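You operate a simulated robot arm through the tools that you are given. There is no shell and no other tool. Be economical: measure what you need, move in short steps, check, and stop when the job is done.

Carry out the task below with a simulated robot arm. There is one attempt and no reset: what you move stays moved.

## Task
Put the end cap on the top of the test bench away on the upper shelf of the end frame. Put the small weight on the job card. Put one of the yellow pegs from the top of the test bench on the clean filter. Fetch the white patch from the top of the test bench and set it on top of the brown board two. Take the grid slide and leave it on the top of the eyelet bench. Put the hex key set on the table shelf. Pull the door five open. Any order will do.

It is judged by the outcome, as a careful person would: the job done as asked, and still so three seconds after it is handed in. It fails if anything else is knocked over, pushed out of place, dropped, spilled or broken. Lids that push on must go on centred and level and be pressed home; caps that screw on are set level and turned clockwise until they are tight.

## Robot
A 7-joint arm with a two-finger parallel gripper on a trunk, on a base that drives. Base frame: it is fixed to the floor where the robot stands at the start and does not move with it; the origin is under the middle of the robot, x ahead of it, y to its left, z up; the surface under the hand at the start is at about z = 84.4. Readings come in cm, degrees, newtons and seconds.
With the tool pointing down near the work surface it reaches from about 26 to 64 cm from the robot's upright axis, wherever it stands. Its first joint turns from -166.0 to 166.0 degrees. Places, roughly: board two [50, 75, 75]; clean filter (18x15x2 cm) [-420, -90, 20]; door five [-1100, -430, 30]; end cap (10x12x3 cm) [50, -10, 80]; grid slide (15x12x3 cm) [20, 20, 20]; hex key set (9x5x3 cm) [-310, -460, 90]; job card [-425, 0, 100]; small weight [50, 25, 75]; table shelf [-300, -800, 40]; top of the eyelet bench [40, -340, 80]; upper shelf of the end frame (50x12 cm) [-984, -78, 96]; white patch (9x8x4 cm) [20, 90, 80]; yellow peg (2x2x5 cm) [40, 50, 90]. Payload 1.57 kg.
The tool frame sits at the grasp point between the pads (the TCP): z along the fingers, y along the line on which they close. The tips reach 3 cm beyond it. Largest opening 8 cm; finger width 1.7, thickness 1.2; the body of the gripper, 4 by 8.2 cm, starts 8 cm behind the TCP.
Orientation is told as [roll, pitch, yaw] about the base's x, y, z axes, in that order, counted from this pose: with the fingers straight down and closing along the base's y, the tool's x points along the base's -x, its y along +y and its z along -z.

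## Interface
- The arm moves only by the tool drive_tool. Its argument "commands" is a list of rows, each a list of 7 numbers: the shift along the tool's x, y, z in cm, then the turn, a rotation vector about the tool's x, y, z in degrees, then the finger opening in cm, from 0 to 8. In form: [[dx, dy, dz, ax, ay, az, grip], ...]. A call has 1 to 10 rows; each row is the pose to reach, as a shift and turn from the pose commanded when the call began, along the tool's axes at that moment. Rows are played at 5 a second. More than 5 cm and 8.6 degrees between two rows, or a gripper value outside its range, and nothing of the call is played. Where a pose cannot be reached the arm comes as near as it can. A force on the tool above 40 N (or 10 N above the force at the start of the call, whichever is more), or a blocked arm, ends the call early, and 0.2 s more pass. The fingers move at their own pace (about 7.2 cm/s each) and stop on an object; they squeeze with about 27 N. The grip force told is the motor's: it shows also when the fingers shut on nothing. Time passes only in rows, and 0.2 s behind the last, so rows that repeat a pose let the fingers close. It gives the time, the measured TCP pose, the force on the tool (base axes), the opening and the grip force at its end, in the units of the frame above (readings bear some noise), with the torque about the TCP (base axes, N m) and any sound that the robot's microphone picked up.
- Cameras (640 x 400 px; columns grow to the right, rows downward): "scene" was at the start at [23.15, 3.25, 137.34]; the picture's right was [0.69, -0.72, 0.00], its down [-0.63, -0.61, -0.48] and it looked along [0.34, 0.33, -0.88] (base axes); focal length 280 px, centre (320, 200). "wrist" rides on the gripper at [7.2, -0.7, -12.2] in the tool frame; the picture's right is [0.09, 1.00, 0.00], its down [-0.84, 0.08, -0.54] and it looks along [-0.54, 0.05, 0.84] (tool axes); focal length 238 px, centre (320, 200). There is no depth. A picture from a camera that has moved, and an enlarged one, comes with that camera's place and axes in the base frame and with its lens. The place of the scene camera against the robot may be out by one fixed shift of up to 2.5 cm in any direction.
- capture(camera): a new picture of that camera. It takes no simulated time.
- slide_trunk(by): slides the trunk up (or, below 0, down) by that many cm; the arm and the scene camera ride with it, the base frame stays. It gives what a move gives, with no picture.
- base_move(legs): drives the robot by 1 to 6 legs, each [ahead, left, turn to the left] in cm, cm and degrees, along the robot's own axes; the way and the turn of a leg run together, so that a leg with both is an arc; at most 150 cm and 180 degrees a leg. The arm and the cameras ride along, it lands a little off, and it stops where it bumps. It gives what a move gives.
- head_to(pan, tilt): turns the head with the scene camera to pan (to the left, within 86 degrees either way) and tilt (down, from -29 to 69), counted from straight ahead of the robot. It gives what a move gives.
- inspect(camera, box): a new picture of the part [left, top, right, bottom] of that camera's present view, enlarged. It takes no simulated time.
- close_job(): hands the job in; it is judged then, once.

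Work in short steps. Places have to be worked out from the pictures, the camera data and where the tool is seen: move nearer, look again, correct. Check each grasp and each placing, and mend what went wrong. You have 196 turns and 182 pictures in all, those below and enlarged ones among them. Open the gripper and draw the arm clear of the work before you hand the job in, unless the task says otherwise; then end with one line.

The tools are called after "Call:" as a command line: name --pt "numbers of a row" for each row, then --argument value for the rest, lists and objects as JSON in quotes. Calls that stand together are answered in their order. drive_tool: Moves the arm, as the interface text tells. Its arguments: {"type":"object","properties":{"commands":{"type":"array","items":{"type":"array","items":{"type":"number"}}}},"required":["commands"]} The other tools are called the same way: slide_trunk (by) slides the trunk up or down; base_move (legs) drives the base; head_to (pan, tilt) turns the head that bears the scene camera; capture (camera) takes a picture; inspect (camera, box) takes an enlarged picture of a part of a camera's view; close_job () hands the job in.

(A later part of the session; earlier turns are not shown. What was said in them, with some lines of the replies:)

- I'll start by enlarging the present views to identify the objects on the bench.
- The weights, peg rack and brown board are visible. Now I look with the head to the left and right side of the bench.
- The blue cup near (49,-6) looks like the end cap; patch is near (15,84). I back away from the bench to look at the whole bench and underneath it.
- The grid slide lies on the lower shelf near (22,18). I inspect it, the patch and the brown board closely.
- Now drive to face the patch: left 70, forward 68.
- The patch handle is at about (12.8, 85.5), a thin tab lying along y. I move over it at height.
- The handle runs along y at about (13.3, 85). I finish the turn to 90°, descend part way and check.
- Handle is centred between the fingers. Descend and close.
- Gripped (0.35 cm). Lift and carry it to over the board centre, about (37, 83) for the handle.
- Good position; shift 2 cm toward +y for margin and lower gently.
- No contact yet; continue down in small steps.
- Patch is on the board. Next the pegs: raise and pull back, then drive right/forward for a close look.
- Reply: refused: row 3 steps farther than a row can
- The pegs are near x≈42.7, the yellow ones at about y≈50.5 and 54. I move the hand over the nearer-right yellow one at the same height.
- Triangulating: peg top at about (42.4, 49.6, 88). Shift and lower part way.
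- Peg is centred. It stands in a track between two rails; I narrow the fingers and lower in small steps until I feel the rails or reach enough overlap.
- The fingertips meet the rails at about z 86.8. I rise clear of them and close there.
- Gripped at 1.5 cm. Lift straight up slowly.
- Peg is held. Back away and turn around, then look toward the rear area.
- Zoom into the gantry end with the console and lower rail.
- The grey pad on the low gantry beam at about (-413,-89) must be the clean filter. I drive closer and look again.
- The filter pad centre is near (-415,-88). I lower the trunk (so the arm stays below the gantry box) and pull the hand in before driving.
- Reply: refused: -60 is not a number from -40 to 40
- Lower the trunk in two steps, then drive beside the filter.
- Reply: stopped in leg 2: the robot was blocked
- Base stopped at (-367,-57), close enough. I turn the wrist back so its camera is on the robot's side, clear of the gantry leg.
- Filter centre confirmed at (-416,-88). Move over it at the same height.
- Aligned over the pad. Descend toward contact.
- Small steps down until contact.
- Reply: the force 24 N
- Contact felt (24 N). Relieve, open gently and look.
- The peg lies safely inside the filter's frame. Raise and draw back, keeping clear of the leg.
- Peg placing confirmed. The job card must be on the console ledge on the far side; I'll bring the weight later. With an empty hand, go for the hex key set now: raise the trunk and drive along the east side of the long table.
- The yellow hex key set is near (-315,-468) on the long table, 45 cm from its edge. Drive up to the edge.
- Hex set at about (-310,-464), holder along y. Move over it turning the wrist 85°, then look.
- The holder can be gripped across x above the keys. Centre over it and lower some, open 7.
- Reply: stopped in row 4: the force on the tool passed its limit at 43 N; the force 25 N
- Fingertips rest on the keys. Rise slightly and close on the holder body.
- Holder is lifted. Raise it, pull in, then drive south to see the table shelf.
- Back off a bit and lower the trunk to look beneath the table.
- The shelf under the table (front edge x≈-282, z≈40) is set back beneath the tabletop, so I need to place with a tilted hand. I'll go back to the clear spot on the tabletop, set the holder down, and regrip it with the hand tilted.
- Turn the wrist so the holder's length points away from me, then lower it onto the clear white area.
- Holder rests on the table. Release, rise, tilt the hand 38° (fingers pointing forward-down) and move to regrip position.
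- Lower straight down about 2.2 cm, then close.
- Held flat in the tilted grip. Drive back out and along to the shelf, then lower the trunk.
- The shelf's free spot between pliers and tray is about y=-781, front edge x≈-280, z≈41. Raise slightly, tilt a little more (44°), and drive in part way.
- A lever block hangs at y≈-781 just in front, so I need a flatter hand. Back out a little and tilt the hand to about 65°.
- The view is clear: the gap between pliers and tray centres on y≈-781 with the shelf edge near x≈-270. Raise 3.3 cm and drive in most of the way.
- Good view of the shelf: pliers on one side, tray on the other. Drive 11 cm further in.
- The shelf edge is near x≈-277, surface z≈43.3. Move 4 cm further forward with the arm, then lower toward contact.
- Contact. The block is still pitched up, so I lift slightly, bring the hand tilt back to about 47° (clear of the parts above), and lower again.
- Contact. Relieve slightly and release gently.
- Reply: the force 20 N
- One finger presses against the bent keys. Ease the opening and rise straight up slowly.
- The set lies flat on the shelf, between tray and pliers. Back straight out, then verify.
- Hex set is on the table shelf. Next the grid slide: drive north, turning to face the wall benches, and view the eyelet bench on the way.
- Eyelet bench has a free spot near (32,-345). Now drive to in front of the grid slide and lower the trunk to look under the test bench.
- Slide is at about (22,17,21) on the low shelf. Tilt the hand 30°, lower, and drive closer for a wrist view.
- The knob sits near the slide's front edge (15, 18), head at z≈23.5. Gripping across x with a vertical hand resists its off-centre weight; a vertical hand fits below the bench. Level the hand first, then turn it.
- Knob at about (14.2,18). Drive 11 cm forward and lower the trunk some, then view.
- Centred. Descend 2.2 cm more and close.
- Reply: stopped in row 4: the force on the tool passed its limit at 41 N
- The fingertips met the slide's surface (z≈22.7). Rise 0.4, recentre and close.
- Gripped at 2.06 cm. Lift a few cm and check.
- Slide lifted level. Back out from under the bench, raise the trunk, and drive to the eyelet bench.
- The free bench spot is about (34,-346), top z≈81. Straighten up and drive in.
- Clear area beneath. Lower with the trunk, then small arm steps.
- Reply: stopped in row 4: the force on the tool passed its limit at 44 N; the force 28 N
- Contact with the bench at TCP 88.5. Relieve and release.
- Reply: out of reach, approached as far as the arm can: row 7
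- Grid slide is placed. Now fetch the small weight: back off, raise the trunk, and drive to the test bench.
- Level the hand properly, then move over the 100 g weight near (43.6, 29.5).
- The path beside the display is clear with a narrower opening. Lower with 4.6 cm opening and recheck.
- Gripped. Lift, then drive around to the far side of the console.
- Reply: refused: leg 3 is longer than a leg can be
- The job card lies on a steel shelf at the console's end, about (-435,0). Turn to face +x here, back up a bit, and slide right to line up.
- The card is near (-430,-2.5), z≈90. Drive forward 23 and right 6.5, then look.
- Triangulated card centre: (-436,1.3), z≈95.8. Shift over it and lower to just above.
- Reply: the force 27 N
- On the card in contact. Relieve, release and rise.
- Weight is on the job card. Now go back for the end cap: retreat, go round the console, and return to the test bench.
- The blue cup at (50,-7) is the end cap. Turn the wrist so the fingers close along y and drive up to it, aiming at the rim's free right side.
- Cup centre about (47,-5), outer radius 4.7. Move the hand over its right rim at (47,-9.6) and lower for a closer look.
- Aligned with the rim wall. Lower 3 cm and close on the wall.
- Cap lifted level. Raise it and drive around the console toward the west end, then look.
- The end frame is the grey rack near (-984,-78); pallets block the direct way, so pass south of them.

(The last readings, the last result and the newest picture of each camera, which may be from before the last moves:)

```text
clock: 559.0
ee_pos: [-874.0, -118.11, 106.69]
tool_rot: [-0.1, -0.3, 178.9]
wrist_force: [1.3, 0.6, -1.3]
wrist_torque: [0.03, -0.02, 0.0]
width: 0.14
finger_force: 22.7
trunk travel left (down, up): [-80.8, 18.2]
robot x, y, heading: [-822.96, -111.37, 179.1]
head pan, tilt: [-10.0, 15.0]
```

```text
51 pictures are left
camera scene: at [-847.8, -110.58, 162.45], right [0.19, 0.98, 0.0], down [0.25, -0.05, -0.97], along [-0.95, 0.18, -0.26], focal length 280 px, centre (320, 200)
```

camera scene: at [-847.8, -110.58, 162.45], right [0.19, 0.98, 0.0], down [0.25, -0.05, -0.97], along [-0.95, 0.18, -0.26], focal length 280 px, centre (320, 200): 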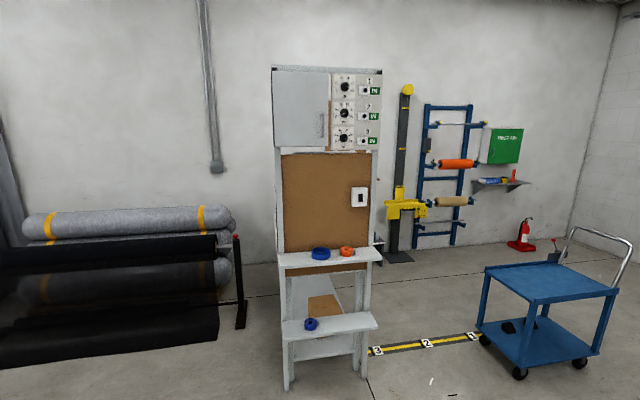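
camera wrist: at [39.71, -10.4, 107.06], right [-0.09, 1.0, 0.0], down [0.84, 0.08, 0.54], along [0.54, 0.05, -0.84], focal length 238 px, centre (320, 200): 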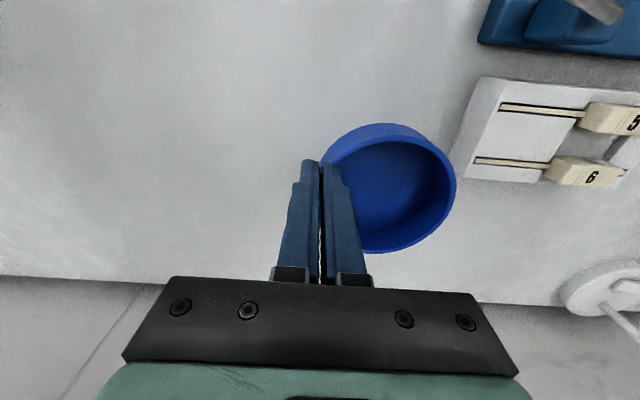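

The upper shelf (z≈96, x≈-970..-984, y -107..-55) holds two rings; its left part (y≈-99) is free. Turn the wrist so the cap lies ahead of the fingers.

Call:
drive_tool --pt "0 0 0 0 0 8.5 0" --pt "0 0 0 0 0 17 0" --pt "0 0 0 0 0 25.5 0" --pt "0 0 0 0 0 34 0" --pt "0 0 0 0 0 42.5 0" --pt "0 0 0 0 0 51 0" --pt "0 0 0 0 0 59.5 0" --pt "0 0 0 0 0 68 0" --pt "0 0 0 0 0 76.5 0" --pt "0 0 0 0 0 85 0"

Call:
base_move --legs '[[0, -18, 0.9], [70, 0, 0]]'

Call:
head_to --pan 0 --tilt 35

Call:
capture --camera "scene"

Call:
capture --camera "wrist"

```text
clock: 561.2
ee_pos: [-874.11, -118.12, 106.72]
tool_rot: [0.2, -0.1, 93.7]
wrist_force: [0.5, -0.2, -1.1]
wrist_torque: [0.0, -0.02, -0.05]
width: 0.15
finger_force: 23.5
trunk travel left (down, up): [-80.8, 18.2]
robot x, y, heading: [-822.96, -111.11, 179.2]
head pan, tilt: [-10.0, 15.0]
```

```text
clock: 566.2
ee_pos: [-944.37, -101.15, 106.8]
tool_rot: [0.1, -0.1, 95.0]
wrist_force: [1.3, -0.9, -0.7]
wrist_torque: [-0.01, -0.02, 0.02]
width: 0.14
finger_force: 23.5
trunk travel left (down, up): [-80.8, 18.2]
robot x, y, heading: [-893.29, -93.4, -179.6]
head pan, tilt: [-10.0, 15.0]
```

```text
clock: 567.0
ee_pos: [-944.22, -101.22, 106.7]
tool_rot: [0.2, 0.0, 95.0]
wrist_force: [0.2, 0.4, 0.5]
wrist_torque: [-0.01, -0.04, -0.02]
width: 0.14
finger_force: 23.2
trunk travel left (down, up): [-80.8, 18.2]
robot x, y, heading: [-893.44, -93.26, -179.7]
head pan, tilt: [0.0, 35.0]
```

```text
50 pictures are left
camera scene: at [-917.81, -94.76, 159.26], right [-0.01, 1.0, 0.0], down [0.57, 0.0, -0.82], along [-0.82, 0.0, -0.57], focal length 280 px, centre (320, 200)
```

scene: 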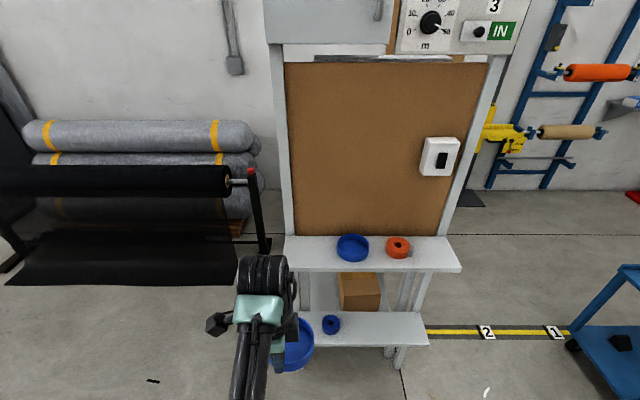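

```text
49 pictures are left
camera wrist: at [-943.05, -108.34, 118.9], right [-0.98, -0.18, 0.0], down [-0.15, 0.83, 0.54], along [-0.1, 0.53, -0.84], focal length 238 px, centre (320, 200)
```

wrist: 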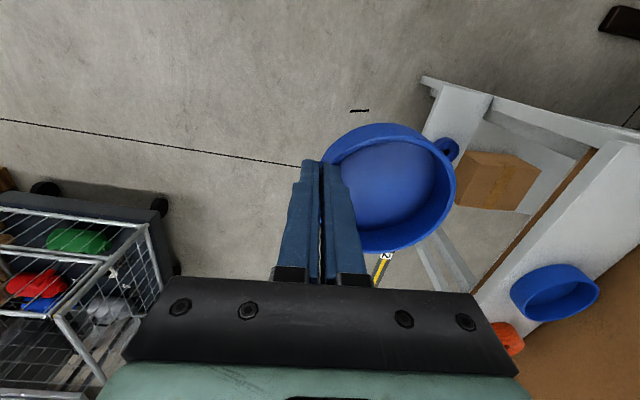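

Shelf front edge x≈-973.5, free stretch y -105..-90. Drive forward 31 and right 3.6 to bring the cap over it.

Call:
base_move --legs '[[30.5, -3.6, 0]]'

Call:
capture --camera "wrist"

Call:
capture --camera "scene"

```text
clock: 569.1
ee_pos: [-974.3, -97.61, 106.7]
tool_rot: [0.2, 0.0, 94.7]
wrist_force: [-0.8, -0.8, -0.8]
wrist_torque: [-0.01, -0.02, 0.03]
width: 0.18
finger_force: 23.9
trunk travel left (down, up): [-80.8, 18.2]
robot x, y, heading: [-923.54, -89.76, -179.6]
head pan, tilt: [0.0, 35.0]
```

```text
48 pictures are left
camera wrist: at [-973.12, -104.77, 118.9], right [-0.98, -0.18, 0.0], down [-0.15, 0.83, 0.54], along [-0.1, 0.53, -0.84], focal length 238 px, centre (320, 200)
```

wrist: 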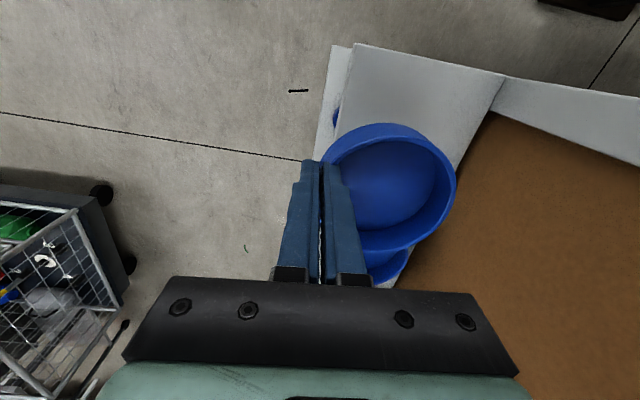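

```text
47 pictures are left
camera scene: at [-947.86, -91.23, 159.24], right [0.0, 1.0, 0.0], down [0.57, 0.0, -0.82], along [-0.82, 0.0, -0.57], focal length 280 px, centre (320, 200)
```

scene: 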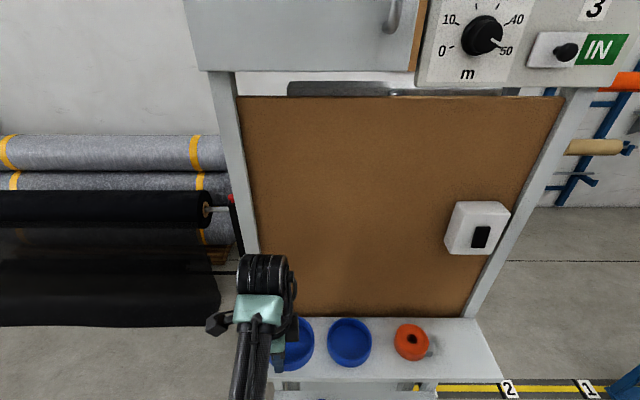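

Move 3 cm further in and lower toward the shelf.

Call:
drive_tool --pt "0 1.5 0 0 0 0 0" --pt "0 3 1 0 0 0 0" --pt "0 3 3 0 0 0 0" --pt "0 3 5 0 0 0 0" --pt "0 3 5 0 0 0 0"

Call:
capture --camera "wrist"

```text
clock: 570.3
ee_pos: [-977.22, -97.82, 101.79]
tool_rot: [0.2, -0.1, 94.8]
wrist_force: [0.1, -0.6, -0.7]
wrist_torque: [-0.01, -0.02, -0.01]
width: 0.16
finger_force: 23.1
trunk travel left (down, up): [-80.8, 18.2]
robot x, y, heading: [-923.55, -90.33, -179.8]
head pan, tilt: [0.0, 35.0]
```

```text
46 pictures are left
camera wrist: at [-976.02, -105.0, 113.92], right [-0.98, -0.18, 0.0], down [-0.15, 0.83, 0.54], along [-0.1, 0.53, -0.84], focal length 238 px, centre (320, 200)
```

wrist: 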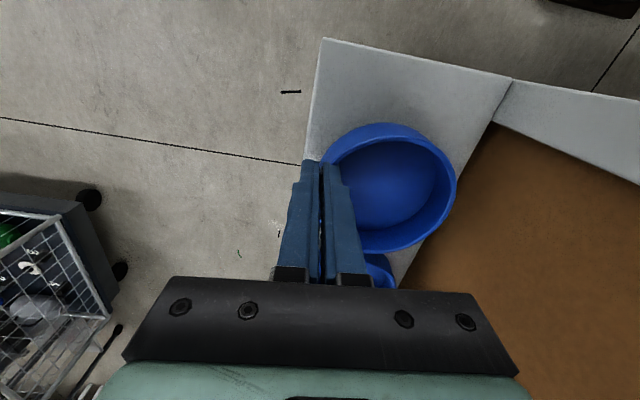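

Call:
drive_tool --pt "0 0.3 0.6 0 0 0 0" --pt "0 0.3 1.2 0 0 0 0" --pt "0 0.3 1.8 0 0 0 0" --pt "0 0.3 2.4 0 0 0 0" --pt "0 0.3 2.4 0 0 0 0"

Call:
capture --camera "wrist"

```text
clock: 571.5
ee_pos: [-977.52, -97.85, 99.66]
tool_rot: [0.6, -0.2, 94.8]
wrist_force: [2.9, -0.2, 20.1]
wrist_torque: [0.14, -0.03, -0.05]
width: 0.15
finger_force: 23.8
trunk travel left (down, up): [-80.8, 18.2]
robot x, y, heading: [-923.4, -89.93, -179.7]
head pan, tilt: [0.0, 35.0]
```

```text
45 pictures are left
camera wrist: at [-976.28, -105.05, 111.91], right [-0.98, -0.18, 0.01], down [-0.14, 0.83, 0.54], along [-0.1, 0.53, -0.84], focal length 238 px, centre (320, 200)
```

wrist: 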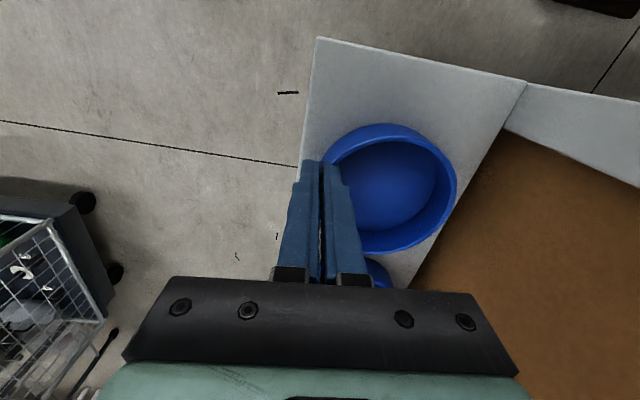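

Contact with the shelf. Relieve, open slightly and rise.

Call:
drive_tool --pt "0 0 -0.25 0 0 0 0" --pt "0 0 -0.25 0 0 0 1" --pt "0 0 -0.25 0 0 0 2.4" --pt "0 0 -0.25 0 0 0 2.4" --pt "0 0 -3 0 0 0 2.4" --pt "0 0 -6 0 0 0 2.4"

Call:
capture --camera "wrist"

```text
clock: 572.9
ee_pos: [-977.58, -97.77, 105.48]
tool_rot: [0.1, -0.1, 94.8]
wrist_force: [-0.3, 0.3, -0.3]
wrist_torque: [-0.02, 0.0, 0.03]
width: 2.38
finger_force: 0.0
trunk travel left (down, up): [-80.8, 18.2]
robot x, y, heading: [-923.47, -89.79, -179.5]
head pan, tilt: [0.0, 35.0]
```

```text
44 pictures are left
camera wrist: at [-976.39, -104.95, 117.67], right [-0.98, -0.18, 0.0], down [-0.15, 0.83, 0.54], along [-0.1, 0.53, -0.84], focal length 238 px, centre (320, 200)
```

wrist: 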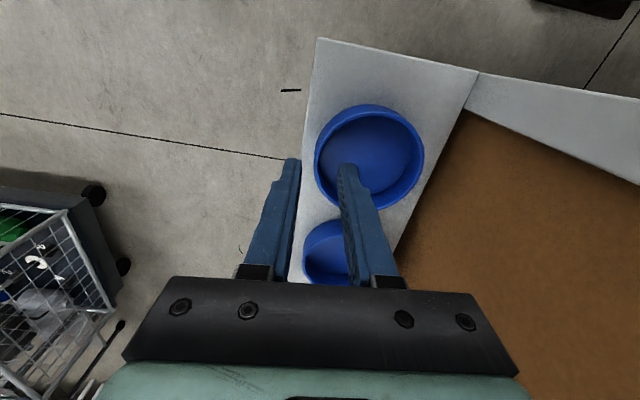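

Cap stands on the upper shelf. Now back away and go to door five.

Call:
base_move --legs '[[-60, 0, 0], [0, 150, 0], [0, 150, 0], [0, 40, 0]]'

Call:
head_to --pan 0 --tilt 25

Call:
capture --camera "scene"

```text
clock: 592.5
ee_pos: [-917.07, -440.55, 105.44]
tool_rot: [0.3, -0.1, 95.8]
wrist_force: [-0.2, -0.2, -0.7]
wrist_torque: [0.01, 0.02, 0.0]
width: 2.4
finger_force: 0.1
trunk travel left (down, up): [-80.8, 18.2]
robot x, y, heading: [-863.19, -432.04, -178.7]
head pan, tilt: [0.0, 35.0]
```

```text
clock: 593.2
ee_pos: [-917.04, -440.53, 105.46]
tool_rot: [0.2, -0.1, 95.8]
wrist_force: [0.6, -0.3, 0.1]
wrist_torque: [0.02, -0.03, 0.03]
width: 2.42
finger_force: 0.0
trunk travel left (down, up): [-80.8, 18.2]
robot x, y, heading: [-863.02, -431.86, -178.8]
head pan, tilt: [0.0, 25.0]
```

```text
43 pictures are left
camera scene: at [-887.76, -433.53, 160.82], right [-0.02, 1.0, 0.0], down [0.42, 0.01, -0.91], along [-0.91, -0.02, -0.42], focal length 280 px, centre (320, 200)
```

scene: 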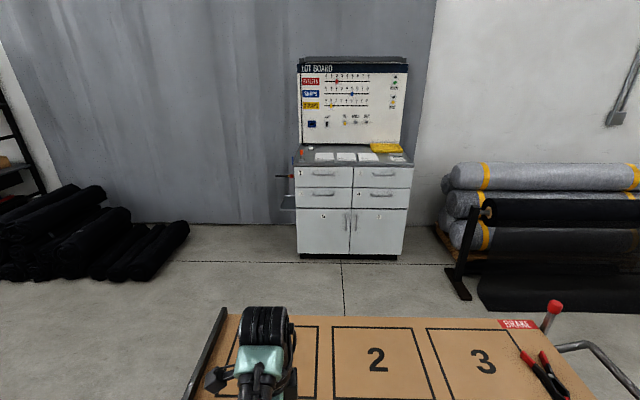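

Call:
inspect --camera "scene" --box '[270, 135, 430, 265]'

Call:
head_to --pan 0 --tilt 60

Call:
capture --camera "scene"

```text
3.08 times, centred on (350, 200) of scene
camera zoom: at [-887.76, -433.53, 160.82], right [-0.02, 1.0, 0.0], down [0.42, 0.01, -0.91], along [-0.91, -0.02, -0.42], focal length 863 px, centre (228, 200)
```

zoom: 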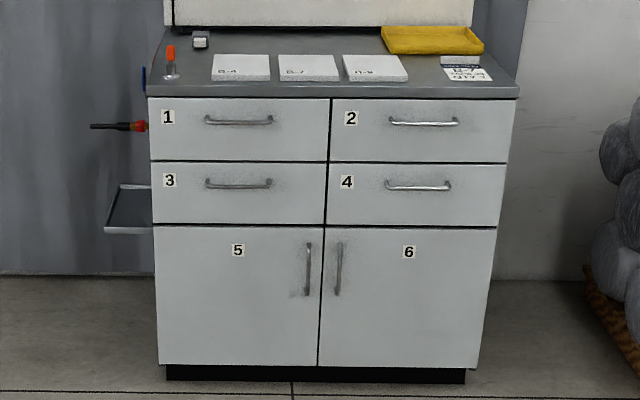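

```text
clock: 594.2
ee_pos: [-917.02, -440.6, 105.48]
tool_rot: [0.2, -0.1, 95.9]
wrist_force: [0.2, -0.1, 0.2]
wrist_torque: [0.01, 0.02, 0.0]
width: 2.38
finger_force: 0.1
trunk travel left (down, up): [-80.8, 18.2]
robot x, y, heading: [-862.85, -431.79, -178.9]
head pan, tilt: [0.0, 60.0]
```

```text
41 pictures are left
camera scene: at [-885.22, -433.47, 155.82], right [-0.02, 1.0, 0.0], down [0.87, 0.02, -0.5], along [-0.5, -0.01, -0.87], focal length 280 px, centre (320, 200)
```

scene: 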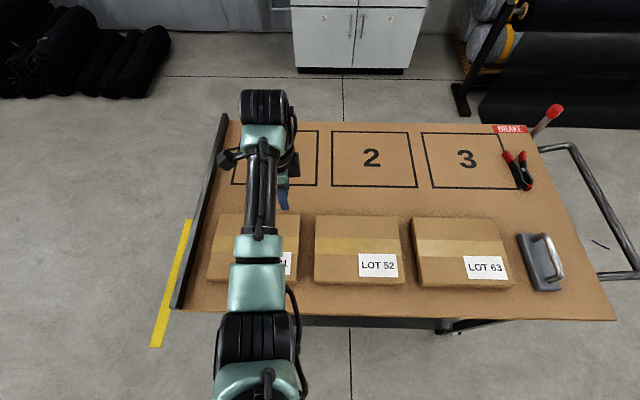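

Door five is the lower-left door; its vertical handle is at about y≈-416, z 34–51 with the hinge on the left. A cart stands in the way, so go around it on the left.

Call:
base_move --legs '[[-25, 0, -1], [0, 103, 0], [128, 0, 0], [0, -95, 0]]'

Call:
drive_tool --pt "0 -1 0 0 0 -8.5 4" --pt "0 -2 0 0 0 -17 4" --pt "0 -3 0 0 0 -25.5 4" --pt "0 -4 0 0 0 -34 4" --pt "0 -5 0 0 0 -42.5 4" --pt "0 -6 0 0 0 -51 4" --pt "0 -7 0 0 0 -59.5 4" --pt "0 -8 0 0 0 -68 4" --pt "0 -9 0 0 0 -76.5 4" --pt "0 -10 0 0 0 -84 4"

Call:
head_to --pan 0 --tilt 45

Call:
capture --camera "scene"

```text
clock: 611.5
ee_pos: [-1020.16, -446.18, 105.5]
tool_rot: [0.2, -0.1, 94.3]
wrist_force: [0.0, 0.5, 0.2]
wrist_torque: [0.02, -0.02, -0.01]
width: 2.43
finger_force: 0.0
trunk travel left (down, up): [-80.8, 18.2]
robot x, y, heading: [-966.08, -439.01, 179.8]
head pan, tilt: [0.0, 60.0]
```

```text
clock: 613.7
ee_pos: [-1010.16, -445.46, 105.55]
tool_rot: [-0.2, -0.2, 178.4]
wrist_force: [0.4, -0.2, -0.5]
wrist_torque: [0.0, -0.01, 0.01]
width: 3.96
finger_force: 0.1
trunk travel left (down, up): [-80.8, 18.2]
robot x, y, heading: [-966.02, -439.03, 179.8]
head pan, tilt: [0.0, 60.0]
```

```text
clock: 614.4
ee_pos: [-1010.28, -445.46, 105.47]
tool_rot: [-0.1, -0.3, 178.2]
wrist_force: [0.1, 0.3, -0.8]
wrist_torque: [0.0, -0.02, 0.0]
width: 4.0
finger_force: 0.1
trunk travel left (down, up): [-80.8, 18.2]
robot x, y, heading: [-966.0, -438.89, 179.7]
head pan, tilt: [0.0, 45.0]
```

```text
40 pictures are left
camera scene: at [-989.69, -439.96, 157.76], right [0.01, 1.0, 0.0], down [0.71, 0.0, -0.71], along [-0.71, 0.0, -0.71], focal length 280 px, centre (320, 200)
```

scene: 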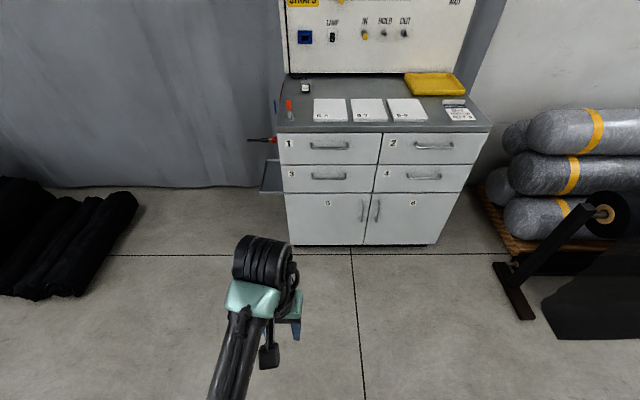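

I ended further back than planned; check whether the cart behind me is undisturbed.

Call:
head_to --pan -86 --tilt 50

Call:
capture --camera "scene"

```text
clock: 616.0
ee_pos: [-1010.15, -445.53, 105.46]
tool_rot: [-0.1, -0.2, 178.2]
wrist_force: [-0.7, -0.4, 0.2]
wrist_torque: [-0.02, -0.02, -0.02]
width: 4.02
finger_force: 0.0
trunk travel left (down, up): [-80.8, 18.2]
robot x, y, heading: [-966.33, -438.64, 179.6]
head pan, tilt: [-85.9, 50.0]
```

```text
39 pictures are left
camera scene: at [-982.07, -432.33, 157.07], right [1.0, 0.07, 0.0], down [0.05, -0.76, -0.64], along [-0.04, 0.64, -0.77], focal length 280 px, centre (320, 200)
```

scene: 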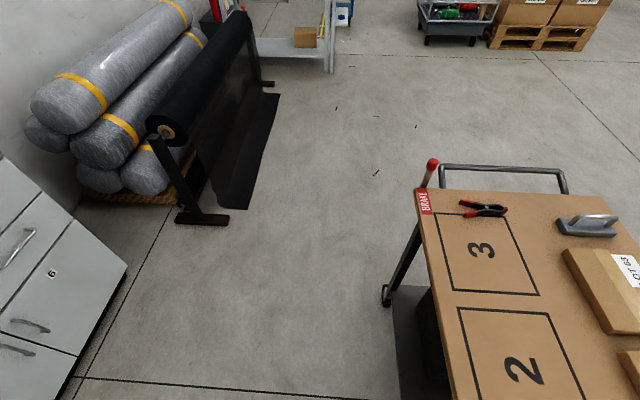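

Cart looks untouched. Now pitch the hand to horizontal (pointing at the door), moving it forward, then lower the trunk.

Call:
drive_tool --pt "-1.5 0 0 0 -8.5 0 4" --pt "-3 0 0 0 -17 0 4" --pt "-4.5 0 0 0 -25.5 0 4" --pt "-6 0 0 0 -34 0 4" --pt "-7.5 0 0 0 -42.5 0 4" --pt "-9 0 0 0 -51 0 4" --pt "-10.5 0 0 0 -59.5 0 4" --pt "-12 0 0 0 -68 0 4" --pt "-13.5 0 0 0 -76.5 0 4" --pt "-15 0 0 0 -85 0 4"

Call:
slide_trunk --by -40

Call:
slide_trunk --by -22.5

Call:
head_to --pan 0 --tilt 30

Call:
capture --camera "wrist"

Call:
capture --camera "scene"

```text
clock: 618.2
ee_pos: [-1025.25, -445.03, 105.31]
tool_rot: [2.1, -85.0, 176.2]
wrist_force: [0.2, 0.2, 0.0]
wrist_torque: [-0.04, 0.03, -0.01]
width: 4.0
finger_force: 0.0
trunk travel left (down, up): [-80.8, 18.2]
robot x, y, heading: [-965.66, -438.98, 179.8]
head pan, tilt: [-85.9, 50.0]
```

```text
clock: 622.1
ee_pos: [-1025.16, -444.88, 65.45]
tool_rot: [-0.9, -85.2, 179.2]
wrist_force: [0.9, 0.2, -0.1]
wrist_torque: [0.0, 0.05, 0.0]
width: 3.99
finger_force: 0.0
trunk travel left (down, up): [-40.8, 58.2]
robot x, y, heading: [-966.0, -438.95, 179.5]
head pan, tilt: [-85.9, 50.0]
```

```text
clock: 624.4
ee_pos: [-1025.25, -444.91, 42.92]
tool_rot: [-0.9, -85.2, 179.1]
wrist_force: [-0.6, 0.4, -0.1]
wrist_torque: [-0.02, 0.0, -0.01]
width: 4.0
finger_force: 0.1
trunk travel left (down, up): [-18.3, 80.7]
robot x, y, heading: [-965.73, -439.03, 179.4]
head pan, tilt: [-85.9, 50.0]
```

```text
clock: 626.0
ee_pos: [-1025.32, -445.04, 42.98]
tool_rot: [-0.9, -85.2, 179.1]
wrist_force: [-0.2, -0.9, -0.5]
wrist_torque: [0.01, -0.02, 0.01]
width: 4.0
finger_force: 0.1
trunk travel left (down, up): [-18.3, 80.7]
robot x, y, heading: [-966.0, -439.0, 179.8]
head pan, tilt: [0.0, 30.0]
```

```text
38 pictures are left
camera wrist: at [-1012.57, -444.72, 36.79], right [-0.02, -1.0, -0.09], down [0.47, -0.09, 0.88], along [-0.88, -0.02, 0.47], focal length 238 px, centre (320, 200)
```

wrist: 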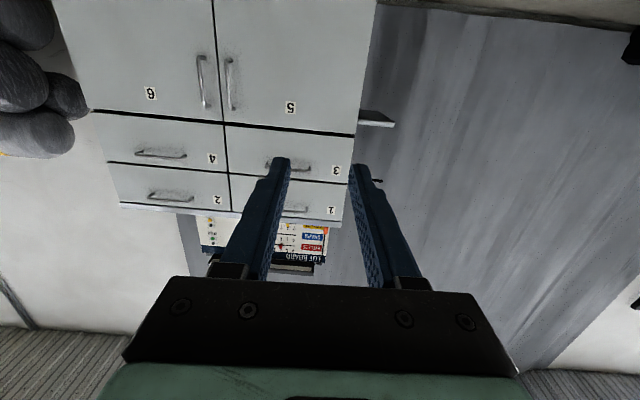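

```text
37 pictures are left
camera scene: at [-990.61, -439.95, 97.52], right [0.01, 1.0, 0.0], down [0.5, 0.0, -0.87], along [-0.87, 0.01, -0.5], focal length 280 px, centre (320, 200)
```

scene: 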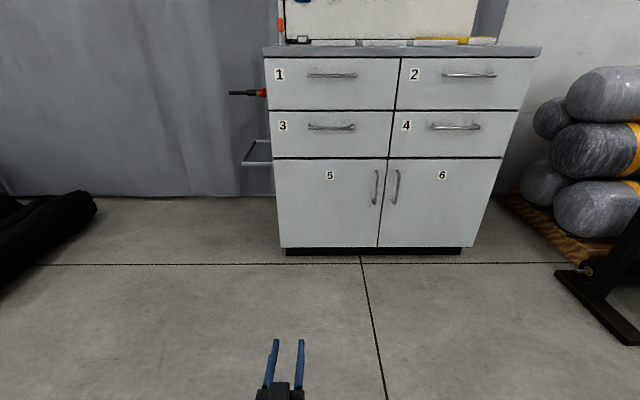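

Handle 5 is at about (-1096,-415.3), z 34–51. Level the hand and drive to 10 cm short of it.

Call:
drive_tool --pt "0 0 0 0 -4.8 0 4" --pt "0 0 0 0 -4.8 0 4"

Call:
base_move --legs '[[0, -29.7, 0.2], [57, 0, 0]]'

Call:
capture --camera "wrist"

Call:
capture --camera "scene"

```text
clock: 626.6
ee_pos: [-1025.39, -445.0, 42.98]
tool_rot: [-82.6, -89.9, -99.2]
wrist_force: [-0.5, -0.6, 0.1]
wrist_torque: [0.01, -0.01, -0.01]
width: 3.99
finger_force: 0.1
trunk travel left (down, up): [-18.3, 80.7]
robot x, y, heading: [-965.99, -438.91, 179.9]
head pan, tilt: [0.0, 30.0]
```

```text
clock: 631.4
ee_pos: [-1080.82, -415.83, 42.98]
tool_rot: [-78.9, -90.0, -102.8]
wrist_force: [0.2, 0.5, -0.8]
wrist_torque: [-0.02, 0.01, -0.01]
width: 3.98
finger_force: 0.1
trunk travel left (down, up): [-18.3, 80.7]
robot x, y, heading: [-1021.9, -409.76, 179.8]
head pan, tilt: [0.0, 30.0]
```

```text
36 pictures are left
camera wrist: at [-1068.72, -415.62, 35.76], right [-0.03, -1.0, -0.09], down [0.54, -0.09, 0.84], along [-0.84, -0.03, 0.54], focal length 238 px, centre (320, 200)
```

wrist: 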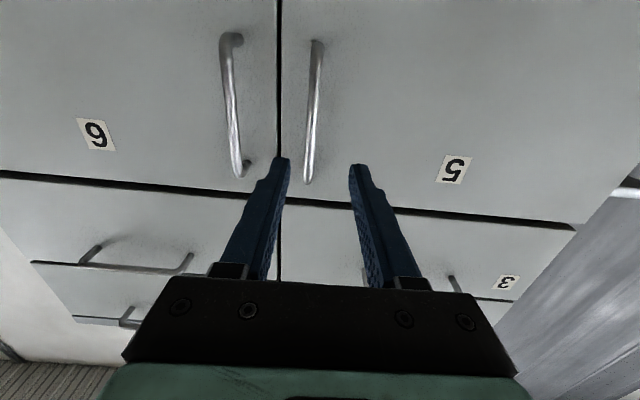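

```text
35 pictures are left
camera scene: at [-1046.18, -410.82, 97.53], right [0.0, 1.0, 0.0], down [0.5, 0.0, -0.87], along [-0.87, 0.0, -0.5], focal length 280 px, centre (320, 200)
```

scene: 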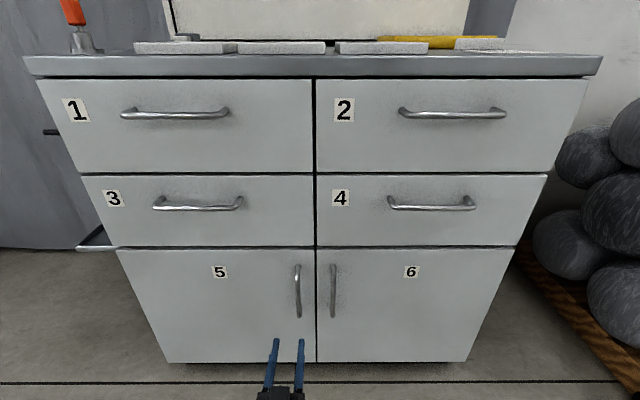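

Handle 5 lies ~1.2 cm to the right of the finger centre line. Shift and advance in steps.

Call:
drive_tool --pt "0 -1.2 3 0 0 0 4" --pt "0 -1.2 6 0 0 0 4" --pt "0 -1.2 9 0 0 0 4" --pt "0 -1.2 9 0 0 0 4"

Call:
capture --camera "wrist"

```text
clock: 632.4
ee_pos: [-1089.82, -414.42, 43.02]
tool_rot: [-65.9, -89.8, -115.9]
wrist_force: [0.9, -0.3, 0.4]
wrist_torque: [-0.02, 0.01, 0.03]
width: 4.01
finger_force: 0.1
trunk travel left (down, up): [-18.3, 80.7]
robot x, y, heading: [-1021.57, -409.52, 179.7]
head pan, tilt: [0.0, 30.0]
```

```text
34 pictures are left
camera wrist: at [-1077.68, -414.12, 35.84], right [-0.03, -1.0, -0.09], down [0.54, -0.09, 0.84], along [-0.84, -0.03, 0.54], focal length 238 px, centre (320, 200)
```

wrist: 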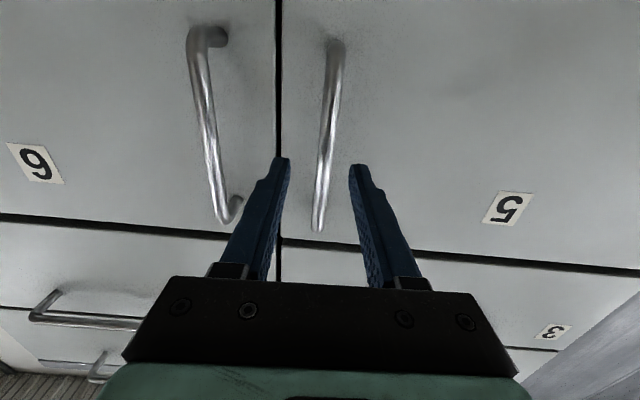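

Aligned. Advance 4.5 cm and close on the bar.

Call:
drive_tool --pt "0 0 1.5 0 0 0 4" --pt "0 0 3 0 0 0 4" --pt "0 0 4 0 0 0 4" --pt "0 0 4.5 0 0 0 4" --pt "0 0 4.5 0 0 0 0" --pt "0 0 4.5 0 0 0 0" --pt "0 0 4.5 0 0 0 0"

Call:
capture --camera "wrist"

```text
clock: 634.0
ee_pos: [-1094.28, -414.55, 43.03]
tool_rot: [-59.4, -89.9, -122.0]
wrist_force: [-0.2, -8.0, -1.1]
wrist_torque: [-0.1, -0.08, -0.02]
width: 1.18
finger_force: 29.3
trunk travel left (down, up): [-18.3, 80.7]
robot x, y, heading: [-1021.76, -409.79, 179.8]
head pan, tilt: [0.0, 30.0]
```

```text
33 pictures are left
camera wrist: at [-1082.15, -414.29, 35.8], right [-0.02, -1.0, -0.09], down [0.54, -0.09, 0.84], along [-0.84, -0.03, 0.54], focal length 238 px, centre (320, 200)
```

wrist: 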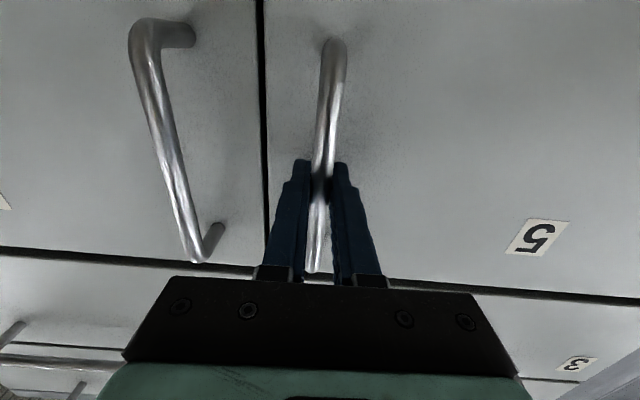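

Bar gripped. Swing the base as if rigidly turning about the door's hinge (clockwise), first 12°.

Call:
base_move --legs '[[-10, 16.2, -12]]'

Call:
capture --camera "scene"

```text
clock: 635.6
ee_pos: [-1085.55, -416.36, 43.01]
tool_rot: [59.7, -90.0, 106.6]
wrist_force: [3.5, 10.5, -1.0]
wrist_torque: [0.01, -0.17, -0.02]
width: 1.18
finger_force: 28.8
trunk travel left (down, up): [-18.3, 80.7]
robot x, y, heading: [-1013.16, -426.61, 168.1]
head pan, tilt: [0.0, 30.0]
```

```text
32 pictures are left
camera scene: at [-1037.54, -422.67, 97.52], right [0.21, 0.98, 0.0], down [0.49, -0.1, -0.87], along [-0.85, 0.18, -0.5], focal length 280 px, centre (320, 200)
```

scene: 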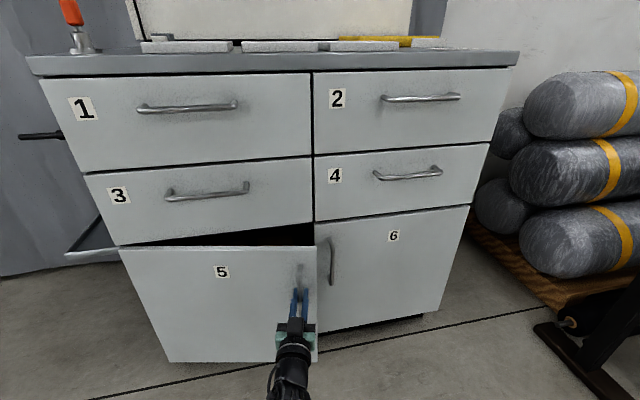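

The door opens well. Continue 20° more, twice.

Call:
base_move --legs '[[-16.7, 27.2, -20]]'

Call:
base_move --legs '[[-16.7, 27.2, -20]]'

Call:
capture --camera "scene"

```text
clock: 637.7
ee_pos: [-1071.99, -423.53, 42.96]
tool_rot: [95.1, -89.9, 51.1]
wrist_force: [16.7, 22.1, -2.2]
wrist_torque: [0.13, -0.08, -0.03]
width: 1.2
finger_force: 28.3
trunk travel left (down, up): [-18.3, 80.7]
robot x, y, heading: [-1008.06, -457.54, 148.7]
head pan, tilt: [0.0, 30.0]
```

```text
clock: 639.8
ee_pos: [-1061.79, -434.86, 42.97]
tool_rot: [98.5, -89.8, 28.1]
wrist_force: [11.8, 7.4, -0.8]
wrist_torque: [-0.05, -0.23, 0.0]
width: 1.18
finger_force: 29.4
trunk travel left (down, up): [-18.3, 80.7]
robot x, y, heading: [-1013.0, -488.67, 129.1]
head pan, tilt: [0.0, 30.0]
```

```text
31 pictures are left
camera scene: at [-1027.9, -469.77, 97.52], right [0.78, 0.63, 0.0], down [0.32, -0.39, -0.87], along [-0.55, 0.67, -0.5], focal length 280 px, centre (320, 200)
```

scene: 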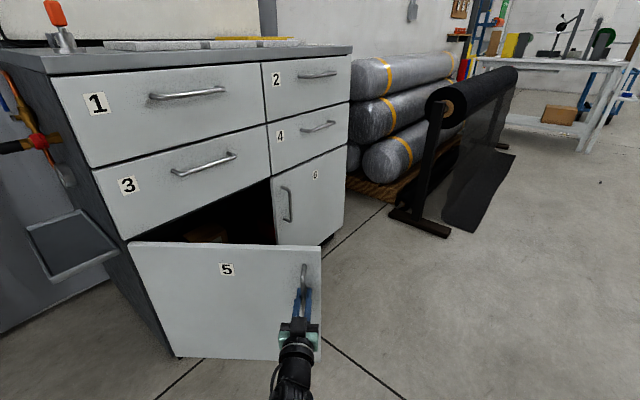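

Open about 50°. Two more 15° swings.

Call:
base_move --legs '[[-12.5, 20.4, -15]]'

Call:
base_move --legs '[[-12.5, 20.4, -15]]'

Call:
capture --camera "scene"

```text
clock: 641.6
ee_pos: [-1057.35, -445.26, 42.94]
tool_rot: [101.5, -89.7, 10.0]
wrist_force: [19.6, 6.9, -0.6]
wrist_torque: [0.23, -0.02, -0.02]
width: 1.18
finger_force: 28.9
trunk travel left (down, up): [-18.3, 80.7]
robot x, y, heading: [-1023.87, -509.98, 114.8]
head pan, tilt: [0.0, 30.0]
```

```text
clock: 643.4
ee_pos: [-1055.58, -456.59, 42.96]
tool_rot: [103.7, -89.6, -7.4]
wrist_force: [19.7, 0.6, -0.4]
wrist_torque: [0.13, -0.15, 0.0]
width: 1.2
finger_force: 29.0
trunk travel left (down, up): [-18.3, 80.7]
robot x, y, heading: [-1040.5, -527.82, 99.6]
head pan, tilt: [0.0, 30.0]
```

```text
30 pictures are left
camera scene: at [-1043.16, -503.33, 97.52], right [0.99, 0.17, 0.0], down [0.08, -0.49, -0.87], along [-0.14, 0.85, -0.5], focal length 280 px, centre (320, 200)
```

scene: 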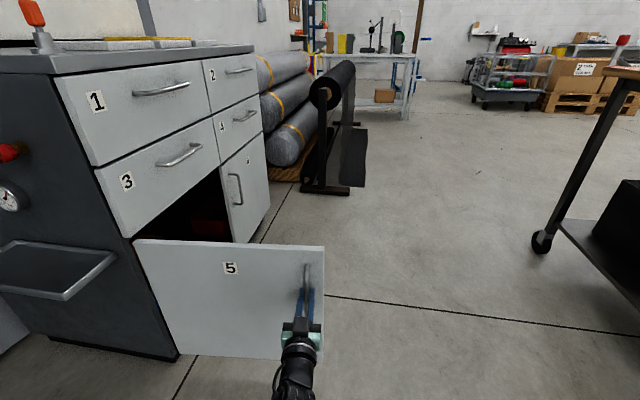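

The door stands open about 80°. Release the bar and draw straight back.

Call:
drive_tool --pt "0 0 0 0 0 0 2" --pt "0 0 0 0 0 0 4" --pt "0 0 0 0 0 0 4" --pt "0 0 -3 0 0 0 4" --pt "0 0 -7 0 0 0 4" --pt "0 0 -11 0 0 0 4"

Call:
base_move --legs '[[-50, 0, 0]]'

Call:
capture --camera "scene"

```text
clock: 644.8
ee_pos: [-1054.54, -467.52, 42.93]
tool_rot: [111.9, -89.7, -15.6]
wrist_force: [0.3, 0.9, -0.2]
wrist_torque: [-0.02, -0.01, 0.02]
width: 3.98
finger_force: 0.1
trunk travel left (down, up): [-18.3, 80.7]
robot x, y, heading: [-1040.64, -527.69, 99.4]
head pan, tilt: [0.0, 30.0]
```

```text
clock: 647.8
ee_pos: [-1045.91, -517.31, 42.88]
tool_rot: [102.7, -89.6, -6.6]
wrist_force: [0.2, 0.0, 0.2]
wrist_torque: [-0.03, -0.01, 0.01]
width: 4.02
finger_force: 0.0
trunk travel left (down, up): [-18.3, 80.7]
robot x, y, heading: [-1032.23, -577.94, 99.7]
head pan, tilt: [0.0, 30.0]
```

```text
29 pictures are left
camera scene: at [-1034.81, -553.09, 97.52], right [0.99, 0.16, 0.0], down [0.08, -0.49, -0.87], along [-0.14, 0.85, -0.5], focal length 280 px, centre (320, 200)
```

scene: 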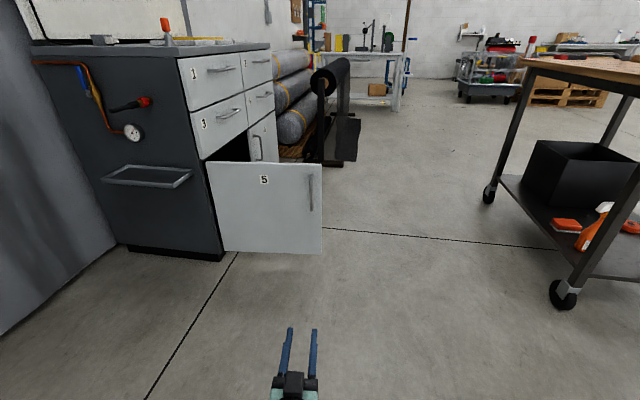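

Door five stays open, and I checked every other item after placing it: patch on board two, peg on the filter, hex set on the shelf, grid slide on the eyelet bench, weight on the card, cap on the upper shelf. The gripper is open and clear, so I hand in.

Call:
close_job

```text
The job is handed in.
```

All seven jobs are done and handed in; the yellow peg tipped over on release and lies on its side inside the clean filter's frame.
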